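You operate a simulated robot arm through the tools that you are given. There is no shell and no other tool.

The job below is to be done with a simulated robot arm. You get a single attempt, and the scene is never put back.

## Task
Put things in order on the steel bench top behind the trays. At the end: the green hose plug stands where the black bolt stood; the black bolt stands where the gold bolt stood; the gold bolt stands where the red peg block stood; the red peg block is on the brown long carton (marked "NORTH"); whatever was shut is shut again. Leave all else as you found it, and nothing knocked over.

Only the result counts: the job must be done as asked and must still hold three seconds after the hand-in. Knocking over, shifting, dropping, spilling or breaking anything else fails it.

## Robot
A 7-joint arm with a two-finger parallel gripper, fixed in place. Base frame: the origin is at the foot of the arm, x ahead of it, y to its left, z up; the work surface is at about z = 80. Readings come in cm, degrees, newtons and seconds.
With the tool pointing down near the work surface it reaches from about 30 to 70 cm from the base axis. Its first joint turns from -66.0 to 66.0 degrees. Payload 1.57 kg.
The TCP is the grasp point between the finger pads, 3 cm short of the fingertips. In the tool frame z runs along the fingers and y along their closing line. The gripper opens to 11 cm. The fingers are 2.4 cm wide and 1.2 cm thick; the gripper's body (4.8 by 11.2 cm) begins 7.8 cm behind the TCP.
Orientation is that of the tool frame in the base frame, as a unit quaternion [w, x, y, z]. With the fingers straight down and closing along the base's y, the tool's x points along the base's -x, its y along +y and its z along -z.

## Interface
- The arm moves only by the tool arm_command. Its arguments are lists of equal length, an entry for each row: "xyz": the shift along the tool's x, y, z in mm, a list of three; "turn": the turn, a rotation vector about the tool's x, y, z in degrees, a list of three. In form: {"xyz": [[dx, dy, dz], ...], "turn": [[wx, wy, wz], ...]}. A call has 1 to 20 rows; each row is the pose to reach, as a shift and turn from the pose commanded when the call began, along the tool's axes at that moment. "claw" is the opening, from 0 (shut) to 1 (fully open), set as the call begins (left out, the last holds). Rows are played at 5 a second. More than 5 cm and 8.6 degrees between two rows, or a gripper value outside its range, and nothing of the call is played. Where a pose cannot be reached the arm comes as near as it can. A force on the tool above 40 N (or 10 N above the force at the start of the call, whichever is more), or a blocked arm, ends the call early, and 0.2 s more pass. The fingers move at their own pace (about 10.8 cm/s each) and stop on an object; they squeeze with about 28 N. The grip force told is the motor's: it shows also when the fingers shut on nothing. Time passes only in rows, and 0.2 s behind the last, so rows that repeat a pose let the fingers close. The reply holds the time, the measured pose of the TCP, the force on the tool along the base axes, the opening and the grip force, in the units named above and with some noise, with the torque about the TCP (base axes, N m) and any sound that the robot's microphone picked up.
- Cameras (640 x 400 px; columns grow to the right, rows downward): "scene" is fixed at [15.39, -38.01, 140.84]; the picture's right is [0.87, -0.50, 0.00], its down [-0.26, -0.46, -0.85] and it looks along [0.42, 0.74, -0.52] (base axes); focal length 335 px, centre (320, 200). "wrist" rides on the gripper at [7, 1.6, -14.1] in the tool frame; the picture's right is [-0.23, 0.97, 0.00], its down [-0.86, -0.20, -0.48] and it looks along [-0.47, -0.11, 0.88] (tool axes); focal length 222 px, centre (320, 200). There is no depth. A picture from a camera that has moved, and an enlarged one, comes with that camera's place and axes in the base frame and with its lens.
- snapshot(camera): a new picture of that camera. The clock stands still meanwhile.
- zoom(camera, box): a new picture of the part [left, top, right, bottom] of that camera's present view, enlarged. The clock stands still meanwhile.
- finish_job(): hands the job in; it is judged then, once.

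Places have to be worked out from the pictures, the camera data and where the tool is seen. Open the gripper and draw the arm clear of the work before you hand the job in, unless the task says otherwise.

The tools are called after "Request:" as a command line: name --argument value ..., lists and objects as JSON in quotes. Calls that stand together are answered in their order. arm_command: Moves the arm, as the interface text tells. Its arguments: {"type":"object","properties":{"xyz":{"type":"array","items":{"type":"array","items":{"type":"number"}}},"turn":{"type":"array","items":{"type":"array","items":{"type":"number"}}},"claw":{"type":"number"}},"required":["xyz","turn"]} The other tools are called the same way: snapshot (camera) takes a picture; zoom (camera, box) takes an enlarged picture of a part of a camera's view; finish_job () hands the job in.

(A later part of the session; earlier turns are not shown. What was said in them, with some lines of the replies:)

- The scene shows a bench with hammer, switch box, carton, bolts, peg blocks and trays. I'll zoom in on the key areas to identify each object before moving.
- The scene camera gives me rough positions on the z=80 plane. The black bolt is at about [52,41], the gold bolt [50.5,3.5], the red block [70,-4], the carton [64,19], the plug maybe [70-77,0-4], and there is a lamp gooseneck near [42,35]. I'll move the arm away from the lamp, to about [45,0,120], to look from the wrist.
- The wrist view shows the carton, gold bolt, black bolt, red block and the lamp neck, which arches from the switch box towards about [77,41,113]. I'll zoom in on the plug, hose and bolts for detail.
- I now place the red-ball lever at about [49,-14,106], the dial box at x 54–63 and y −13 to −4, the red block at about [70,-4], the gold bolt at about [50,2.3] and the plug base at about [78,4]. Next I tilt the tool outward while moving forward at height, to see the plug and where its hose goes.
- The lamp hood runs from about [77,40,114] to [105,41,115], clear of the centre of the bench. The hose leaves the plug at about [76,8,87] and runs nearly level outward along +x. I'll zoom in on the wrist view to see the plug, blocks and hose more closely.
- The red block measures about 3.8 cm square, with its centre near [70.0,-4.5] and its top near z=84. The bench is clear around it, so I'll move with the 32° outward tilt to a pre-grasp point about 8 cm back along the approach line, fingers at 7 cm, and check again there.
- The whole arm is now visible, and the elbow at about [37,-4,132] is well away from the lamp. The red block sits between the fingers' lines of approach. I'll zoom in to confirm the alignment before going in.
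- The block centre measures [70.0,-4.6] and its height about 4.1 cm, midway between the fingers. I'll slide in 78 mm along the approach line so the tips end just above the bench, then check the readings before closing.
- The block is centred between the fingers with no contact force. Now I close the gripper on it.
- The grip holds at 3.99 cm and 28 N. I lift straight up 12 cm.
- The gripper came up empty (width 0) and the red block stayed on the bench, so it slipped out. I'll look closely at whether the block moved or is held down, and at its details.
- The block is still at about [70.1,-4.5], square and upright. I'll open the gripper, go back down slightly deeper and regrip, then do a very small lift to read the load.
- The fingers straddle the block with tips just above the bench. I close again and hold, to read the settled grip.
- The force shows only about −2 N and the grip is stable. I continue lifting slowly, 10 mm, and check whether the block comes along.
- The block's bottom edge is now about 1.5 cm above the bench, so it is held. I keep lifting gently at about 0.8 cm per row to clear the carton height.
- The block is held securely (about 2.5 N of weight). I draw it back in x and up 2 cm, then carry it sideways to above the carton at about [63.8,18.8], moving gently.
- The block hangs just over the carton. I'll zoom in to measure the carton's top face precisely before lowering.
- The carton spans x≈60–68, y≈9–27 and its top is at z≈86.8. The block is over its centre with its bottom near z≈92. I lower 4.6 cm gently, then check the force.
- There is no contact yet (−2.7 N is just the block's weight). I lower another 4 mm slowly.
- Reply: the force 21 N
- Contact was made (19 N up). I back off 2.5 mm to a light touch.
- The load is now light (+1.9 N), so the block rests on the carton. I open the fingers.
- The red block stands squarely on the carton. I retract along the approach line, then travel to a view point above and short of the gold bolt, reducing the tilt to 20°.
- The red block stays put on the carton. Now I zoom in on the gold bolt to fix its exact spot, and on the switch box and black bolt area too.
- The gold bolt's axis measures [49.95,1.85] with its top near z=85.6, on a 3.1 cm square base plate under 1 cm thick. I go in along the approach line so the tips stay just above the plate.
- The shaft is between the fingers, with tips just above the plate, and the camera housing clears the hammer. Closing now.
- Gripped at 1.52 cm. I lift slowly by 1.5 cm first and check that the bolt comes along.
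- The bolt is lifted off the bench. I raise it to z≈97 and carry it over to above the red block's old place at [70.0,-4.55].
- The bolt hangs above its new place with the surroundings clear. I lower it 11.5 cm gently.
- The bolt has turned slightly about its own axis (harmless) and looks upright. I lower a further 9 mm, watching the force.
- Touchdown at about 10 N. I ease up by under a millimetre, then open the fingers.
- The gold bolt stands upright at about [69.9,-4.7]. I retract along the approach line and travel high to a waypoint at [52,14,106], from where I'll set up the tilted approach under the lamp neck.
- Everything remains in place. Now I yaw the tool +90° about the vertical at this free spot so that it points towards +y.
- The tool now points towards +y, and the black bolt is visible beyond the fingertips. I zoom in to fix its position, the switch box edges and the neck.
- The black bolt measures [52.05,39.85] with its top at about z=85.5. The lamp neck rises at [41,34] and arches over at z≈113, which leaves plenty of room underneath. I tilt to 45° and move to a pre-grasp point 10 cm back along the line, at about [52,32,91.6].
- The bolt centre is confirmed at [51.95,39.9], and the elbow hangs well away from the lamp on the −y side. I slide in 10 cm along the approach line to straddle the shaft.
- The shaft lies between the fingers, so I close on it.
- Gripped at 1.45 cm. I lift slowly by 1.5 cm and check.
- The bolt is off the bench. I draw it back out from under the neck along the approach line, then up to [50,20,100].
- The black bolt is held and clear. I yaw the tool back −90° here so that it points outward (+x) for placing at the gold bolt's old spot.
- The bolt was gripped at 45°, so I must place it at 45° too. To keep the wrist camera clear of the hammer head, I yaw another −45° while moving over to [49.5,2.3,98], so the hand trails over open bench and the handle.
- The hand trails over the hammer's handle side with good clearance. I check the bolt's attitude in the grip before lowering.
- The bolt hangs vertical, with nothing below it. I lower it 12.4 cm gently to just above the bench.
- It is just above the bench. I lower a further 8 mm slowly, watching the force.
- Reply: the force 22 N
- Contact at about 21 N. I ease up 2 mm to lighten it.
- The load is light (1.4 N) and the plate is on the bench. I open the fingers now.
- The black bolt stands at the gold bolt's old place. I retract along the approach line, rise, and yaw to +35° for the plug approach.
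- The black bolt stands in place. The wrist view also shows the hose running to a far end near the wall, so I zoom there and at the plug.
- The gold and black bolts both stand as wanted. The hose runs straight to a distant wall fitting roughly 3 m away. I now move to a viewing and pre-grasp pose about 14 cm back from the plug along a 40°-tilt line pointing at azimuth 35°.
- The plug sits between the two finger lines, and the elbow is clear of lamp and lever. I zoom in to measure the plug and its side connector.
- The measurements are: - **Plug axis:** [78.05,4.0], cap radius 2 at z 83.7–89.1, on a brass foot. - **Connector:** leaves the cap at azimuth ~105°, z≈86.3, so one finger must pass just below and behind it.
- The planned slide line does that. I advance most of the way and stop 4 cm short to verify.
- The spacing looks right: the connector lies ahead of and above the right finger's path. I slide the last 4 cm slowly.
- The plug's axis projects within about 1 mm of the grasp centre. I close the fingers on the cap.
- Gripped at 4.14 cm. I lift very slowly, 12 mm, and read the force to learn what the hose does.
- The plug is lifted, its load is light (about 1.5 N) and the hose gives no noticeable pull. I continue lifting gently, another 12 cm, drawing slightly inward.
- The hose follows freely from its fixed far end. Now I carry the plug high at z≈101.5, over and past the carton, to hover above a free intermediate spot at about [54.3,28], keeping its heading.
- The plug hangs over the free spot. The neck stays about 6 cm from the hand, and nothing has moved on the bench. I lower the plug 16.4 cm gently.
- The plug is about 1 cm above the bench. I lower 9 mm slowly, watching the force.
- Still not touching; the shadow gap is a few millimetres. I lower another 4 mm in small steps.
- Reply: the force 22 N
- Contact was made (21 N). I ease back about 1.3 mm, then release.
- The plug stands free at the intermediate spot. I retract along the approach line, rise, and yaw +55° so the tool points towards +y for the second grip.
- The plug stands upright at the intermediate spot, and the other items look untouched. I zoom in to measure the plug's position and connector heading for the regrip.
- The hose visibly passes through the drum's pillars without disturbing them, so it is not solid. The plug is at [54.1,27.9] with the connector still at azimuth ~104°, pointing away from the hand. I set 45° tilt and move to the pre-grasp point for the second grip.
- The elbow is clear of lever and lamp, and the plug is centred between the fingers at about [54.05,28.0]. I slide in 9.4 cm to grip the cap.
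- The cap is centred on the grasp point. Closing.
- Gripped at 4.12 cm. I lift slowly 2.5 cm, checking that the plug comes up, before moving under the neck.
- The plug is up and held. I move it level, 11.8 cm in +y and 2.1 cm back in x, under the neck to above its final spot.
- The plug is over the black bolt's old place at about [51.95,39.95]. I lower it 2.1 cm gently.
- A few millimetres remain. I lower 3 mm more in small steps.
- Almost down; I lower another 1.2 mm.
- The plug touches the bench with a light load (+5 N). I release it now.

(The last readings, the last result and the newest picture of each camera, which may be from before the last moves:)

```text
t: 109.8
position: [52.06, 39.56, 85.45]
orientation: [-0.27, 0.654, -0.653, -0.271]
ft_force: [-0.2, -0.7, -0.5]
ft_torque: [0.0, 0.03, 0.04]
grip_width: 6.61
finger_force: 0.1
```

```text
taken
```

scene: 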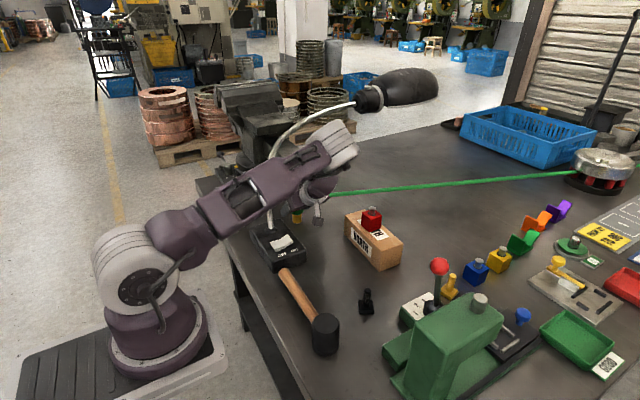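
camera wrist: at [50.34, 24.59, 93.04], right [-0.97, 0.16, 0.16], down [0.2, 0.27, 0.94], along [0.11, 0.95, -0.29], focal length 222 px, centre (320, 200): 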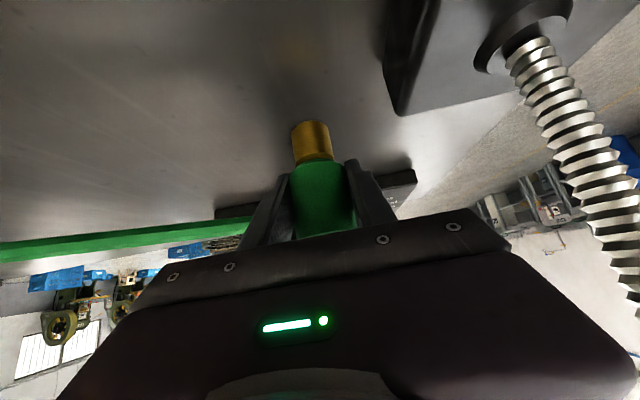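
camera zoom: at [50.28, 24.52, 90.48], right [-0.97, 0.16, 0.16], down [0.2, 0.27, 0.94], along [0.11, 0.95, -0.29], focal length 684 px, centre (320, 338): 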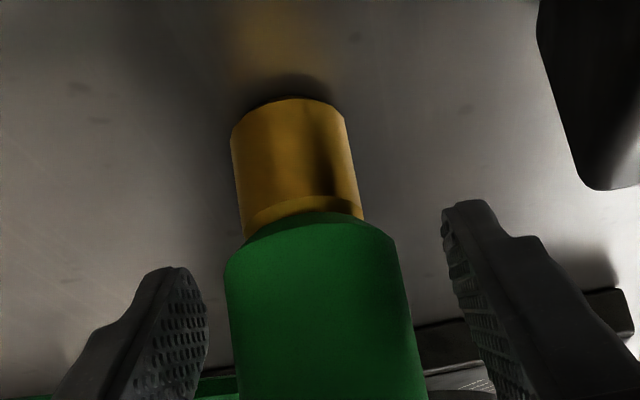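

The plug stands by itself. I retract straight back along the approach line, then up and away from the neck.

Request:
arm_command --xyz '[[0, 0, -10], [0, 0, -30], [0, 0, -55], [0, 0, -80], [0, 0, -110], [0, 0, -140], [10, 5, -170], [22, 10, -200], [32, 15, -230], [40, 20, -255], [40, 20, -255]]' --turn '[[0, 0, 0], [0, 0, 0], [0, 0, 0], [0, 0, 0], [0, 0, 0], [0, 0, 0], [0, 0, 0], [0, 0, 0], [0, 0, 0], [0, 0, 0], [0, 0, 0]]' --claw 0.6

Request:
snapshot --camera "scene"

Request:
snapshot --camera "wrist"

```text
t: 112.2
position: [50.08, 18.73, 100.61]
orientation: [-0.269, 0.654, -0.653, -0.271]
ft_force: [-0.8, -0.3, -0.6]
ft_torque: [0.0, -0.02, 0.0]
grip_width: 6.57
finger_force: 0.0
```

```text
taken
```

scene: 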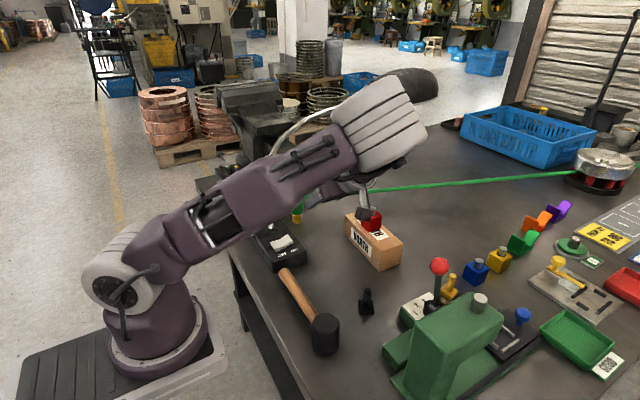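

```text
taken
camera wrist: at [48.33, 3.67, 105.62], right [-0.97, 0.16, 0.16], down [0.2, 0.27, 0.94], along [0.11, 0.95, -0.29], focal length 222 px, centre (320, 200)
```

wrist: 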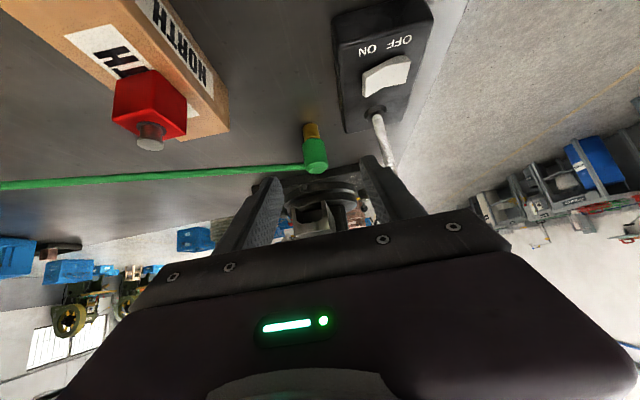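

The plug stands upright. I raise the arm and yaw back to the starting heading, so I can take an unobstructed look at everything.

Request:
arm_command --xyz '[[-20, 0, -20], [-45, 0, -45], [-67, 0, -67], [-67, 0, -67], [-67, 0, -67], [-67, 0, -67], [-67, 0, -67], [-67, 0, -67], [-67, 0, -67], [-67, 0, -67], [-67, 0, -67], [-67, 0, -67], [-67, 0, -67], [-67, 0, -67], [-67, 0, -67]]' --turn '[[0, 0, 0], [0, 0, 0], [0, 0, 0], [5.5, 0, 5.5], [11, 0, 11], [16.5, 0, 16.5], [22, 0, 22], [27.5, 0, 27.5], [33, 0, 33], [38.5, 0, 38.5], [44, 0, 44], [49.5, 0, 49.5], [55, 0, 55], [60, 0, 60], [63.64, 0, 63.64]]' --claw 0.6

Request:
snapshot --camera "scene"

```text
t: 115.4
position: [50.06, 18.74, 110.17]
orientation: [0.382, 0.001, 0.924, 0.0]
ft_force: [-0.2, -1.1, 0.0]
ft_torque: [-0.02, -0.01, -0.03]
grip_width: 6.61
finger_force: 0.1
out of reach, approached as far as the arm can: row 12, 13
```

```text
taken
```

scene: 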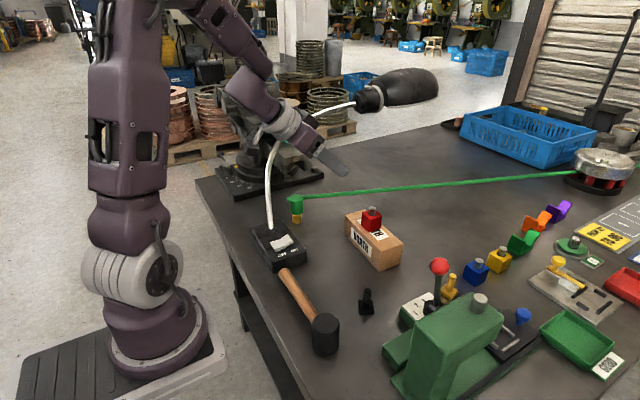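

All four items look right in the scene view. I return to the starting posture (tool straight down, gripper open) and then inspect each place.

Request:
arm_command --xyz '[[12, 0, -16], [26, -1, -34], [41, -2, -52], [56, -3, -71], [71, -4, -90], [86, -5, -110], [97, -5, -124], [100.4, -5, -128.7], [100.4, -5, -128.7]]' --turn '[[0, 6, 0], [0, 12, 0], [0, 18, 0], [0, 24, 0], [0, 30, 0], [0, 36, 0], [0, 42, 0], [0, 45, 0], [0, 45, 0]]' --claw 1

Request:
snapshot --camera "scene"

Request:
zoom --camera "scene" --box '[220, 180, 420, 305]'

Request:
zoom --camera "scene" --box '[380, 190, 640, 352]'

Request:
zoom --camera "scene" --box '[300, 240, 480, 350]'

```text
t: 117.4
position: [33.89, 18.32, 112.18]
orientation: [0.0, 0.0, 1.0, 0.0]
ft_force: [0.3, -0.3, -1.2]
ft_torque: [-0.01, 0.01, -0.02]
grip_width: 10.99
finger_force: 0.1
```

```text
taken
```

scene: 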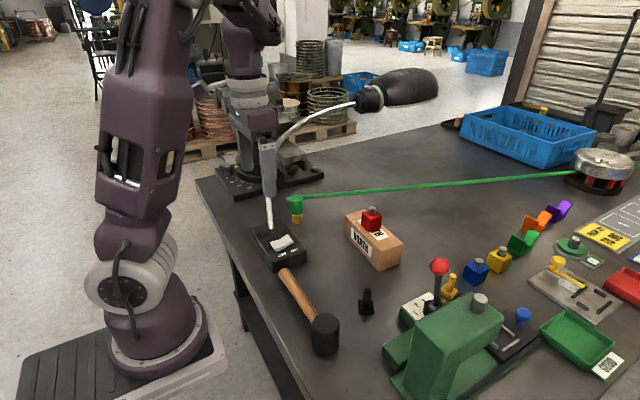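

```text
3.20 times, centred on (320, 242) of scene
camera zoom: at [15.39, -38.01, 140.84], right [0.87, -0.5, 0.0], down [-0.26, -0.46, -0.85], along [0.42, 0.74, -0.52], focal length 1071 px, centre (320, 64)
```

zoom: 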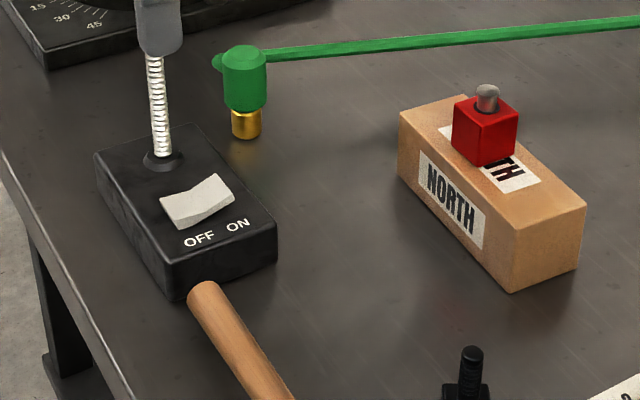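

```text
2.46 times, centred on (510, 271) of scene
camera zoom: at [15.39, -38.01, 140.84], right [0.87, -0.5, 0.0], down [-0.26, -0.46, -0.85], along [0.42, 0.74, -0.52], focal length 824 px, centre (-148, 25)
```

zoom: 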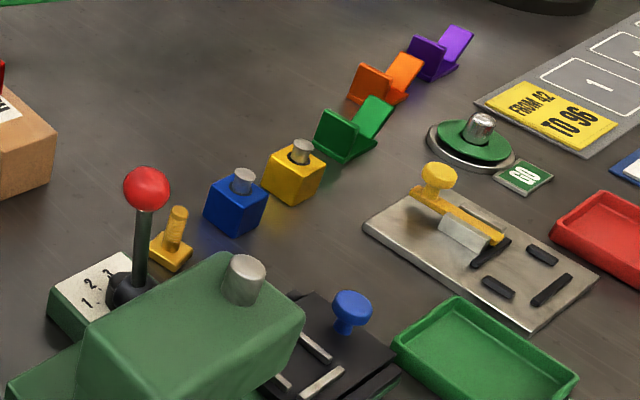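

```text
3.56 times, centred on (390, 295) of scene
camera zoom: at [15.39, -38.01, 140.84], right [0.87, -0.5, 0.0], down [-0.26, -0.46, -0.85], along [0.42, 0.74, -0.52], focal length 1190 px, centre (71, -138)
```

zoom: 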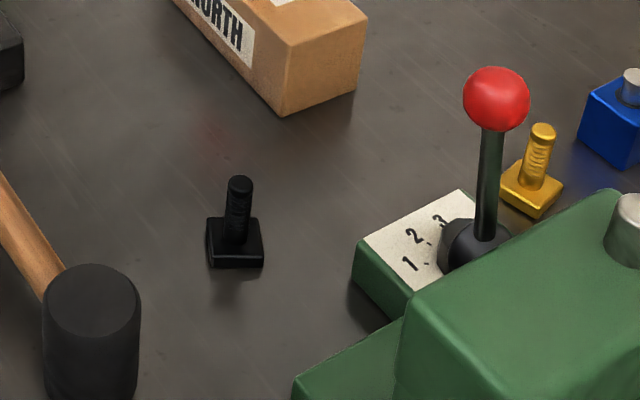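

Everything stands: the plug, the black bolt, the gold bolt, and the red block on the carton. I take a wrist view from the same start pose to compare with the first picture.

Request:
snapshot --camera "wrist"

Request:
zoom --camera "wrist" --box '[240, 180, 300, 230]'

Request:
zoom --camera "scene" --box '[330, 270, 490, 370]'

```text
taken
camera wrist: at [26.84, 19.64, 126.26], right [0.23, 0.97, 0.0], down [0.86, -0.2, 0.48], along [0.46, -0.11, -0.88], focal length 222 px, centre (320, 200)
```

wrist: 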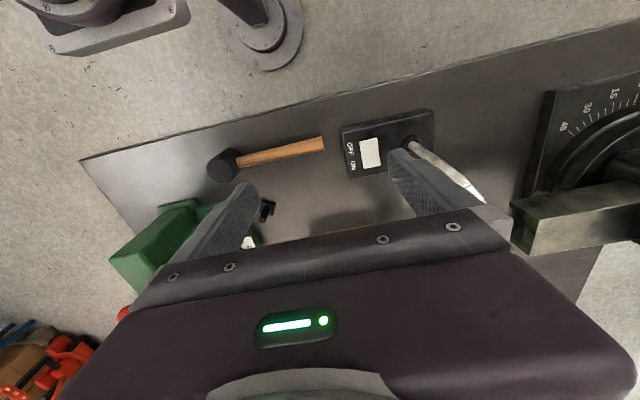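

```text
8.00 times, centred on (270, 205) of wrist
camera zoom: at [26.84, 19.64, 126.26], right [0.23, 0.97, 0.0], down [0.86, -0.2, 0.48], along [0.46, -0.11, -0.88], focal length 1777 px, centre (720, 160)
```

zoom: 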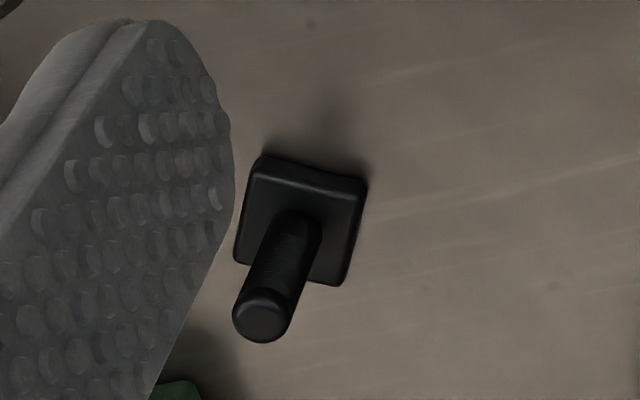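

```text
4.00 times, centred on (410, 320) of scene
camera zoom: at [15.39, -38.01, 140.84], right [0.87, -0.5, 0.0], down [-0.26, -0.46, -0.85], along [0.42, 0.74, -0.52], focal length 1339 px, centre (-40, -280)
```

zoom: 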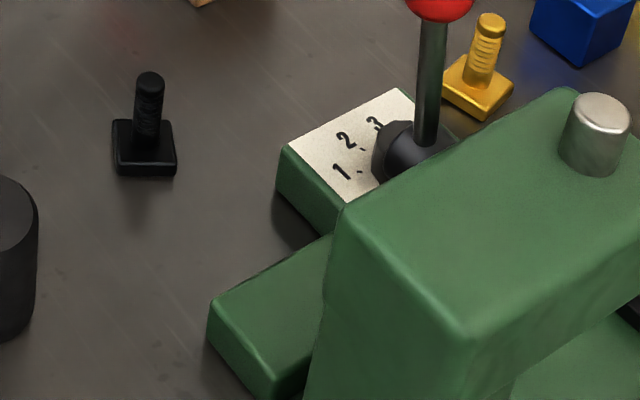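

All checks match the first pictures:
- **Plug:** stands on the black bolt's old spot.
- **Black bolt:** within about half a centimetre of the gold bolt's old spot.
- **Gold bolt:** stands on the red block's old spot.
- **Red block:** stands on the NORTH carton.
- **Everything else:** carton, hammer, switch, dial and the other items are unchanged, and nothing was opened.

The gripper is open and clear of the work, so I hand in the job.

Request:
finish_job

```text
The job is handed in.
```

The job is handed in, and every piece is where you asked. I checked the positions against the first pictures just before handing in:

- **Green hose plug:** it stands upright on the black bolt's old spot.
- **Black bolt:** it stands upright on the gold bolt's old spot, about half a centimetre off by my measurement.
- **Gold bolt:** it stands upright on the red peg block's old spot, within about 3 mm.
- **Red peg block:** it sits flat on the "NORTH" carton, near the middle. My first lift of it slipped and it stayed on the bench; the second lift held.

I opened nothing, so there was nothing to shut again. The carton, hammer, switch box and the other blocks look unmoved, and nothing was knocked over. The hose now runs from the plug's new place and passes visibly through the legs of the metal bowl, but the bowl did not move.

The gripper is open and the arm is back at its starting pose. The tool gave no verdict when I handed in, so I don't know the judged result.
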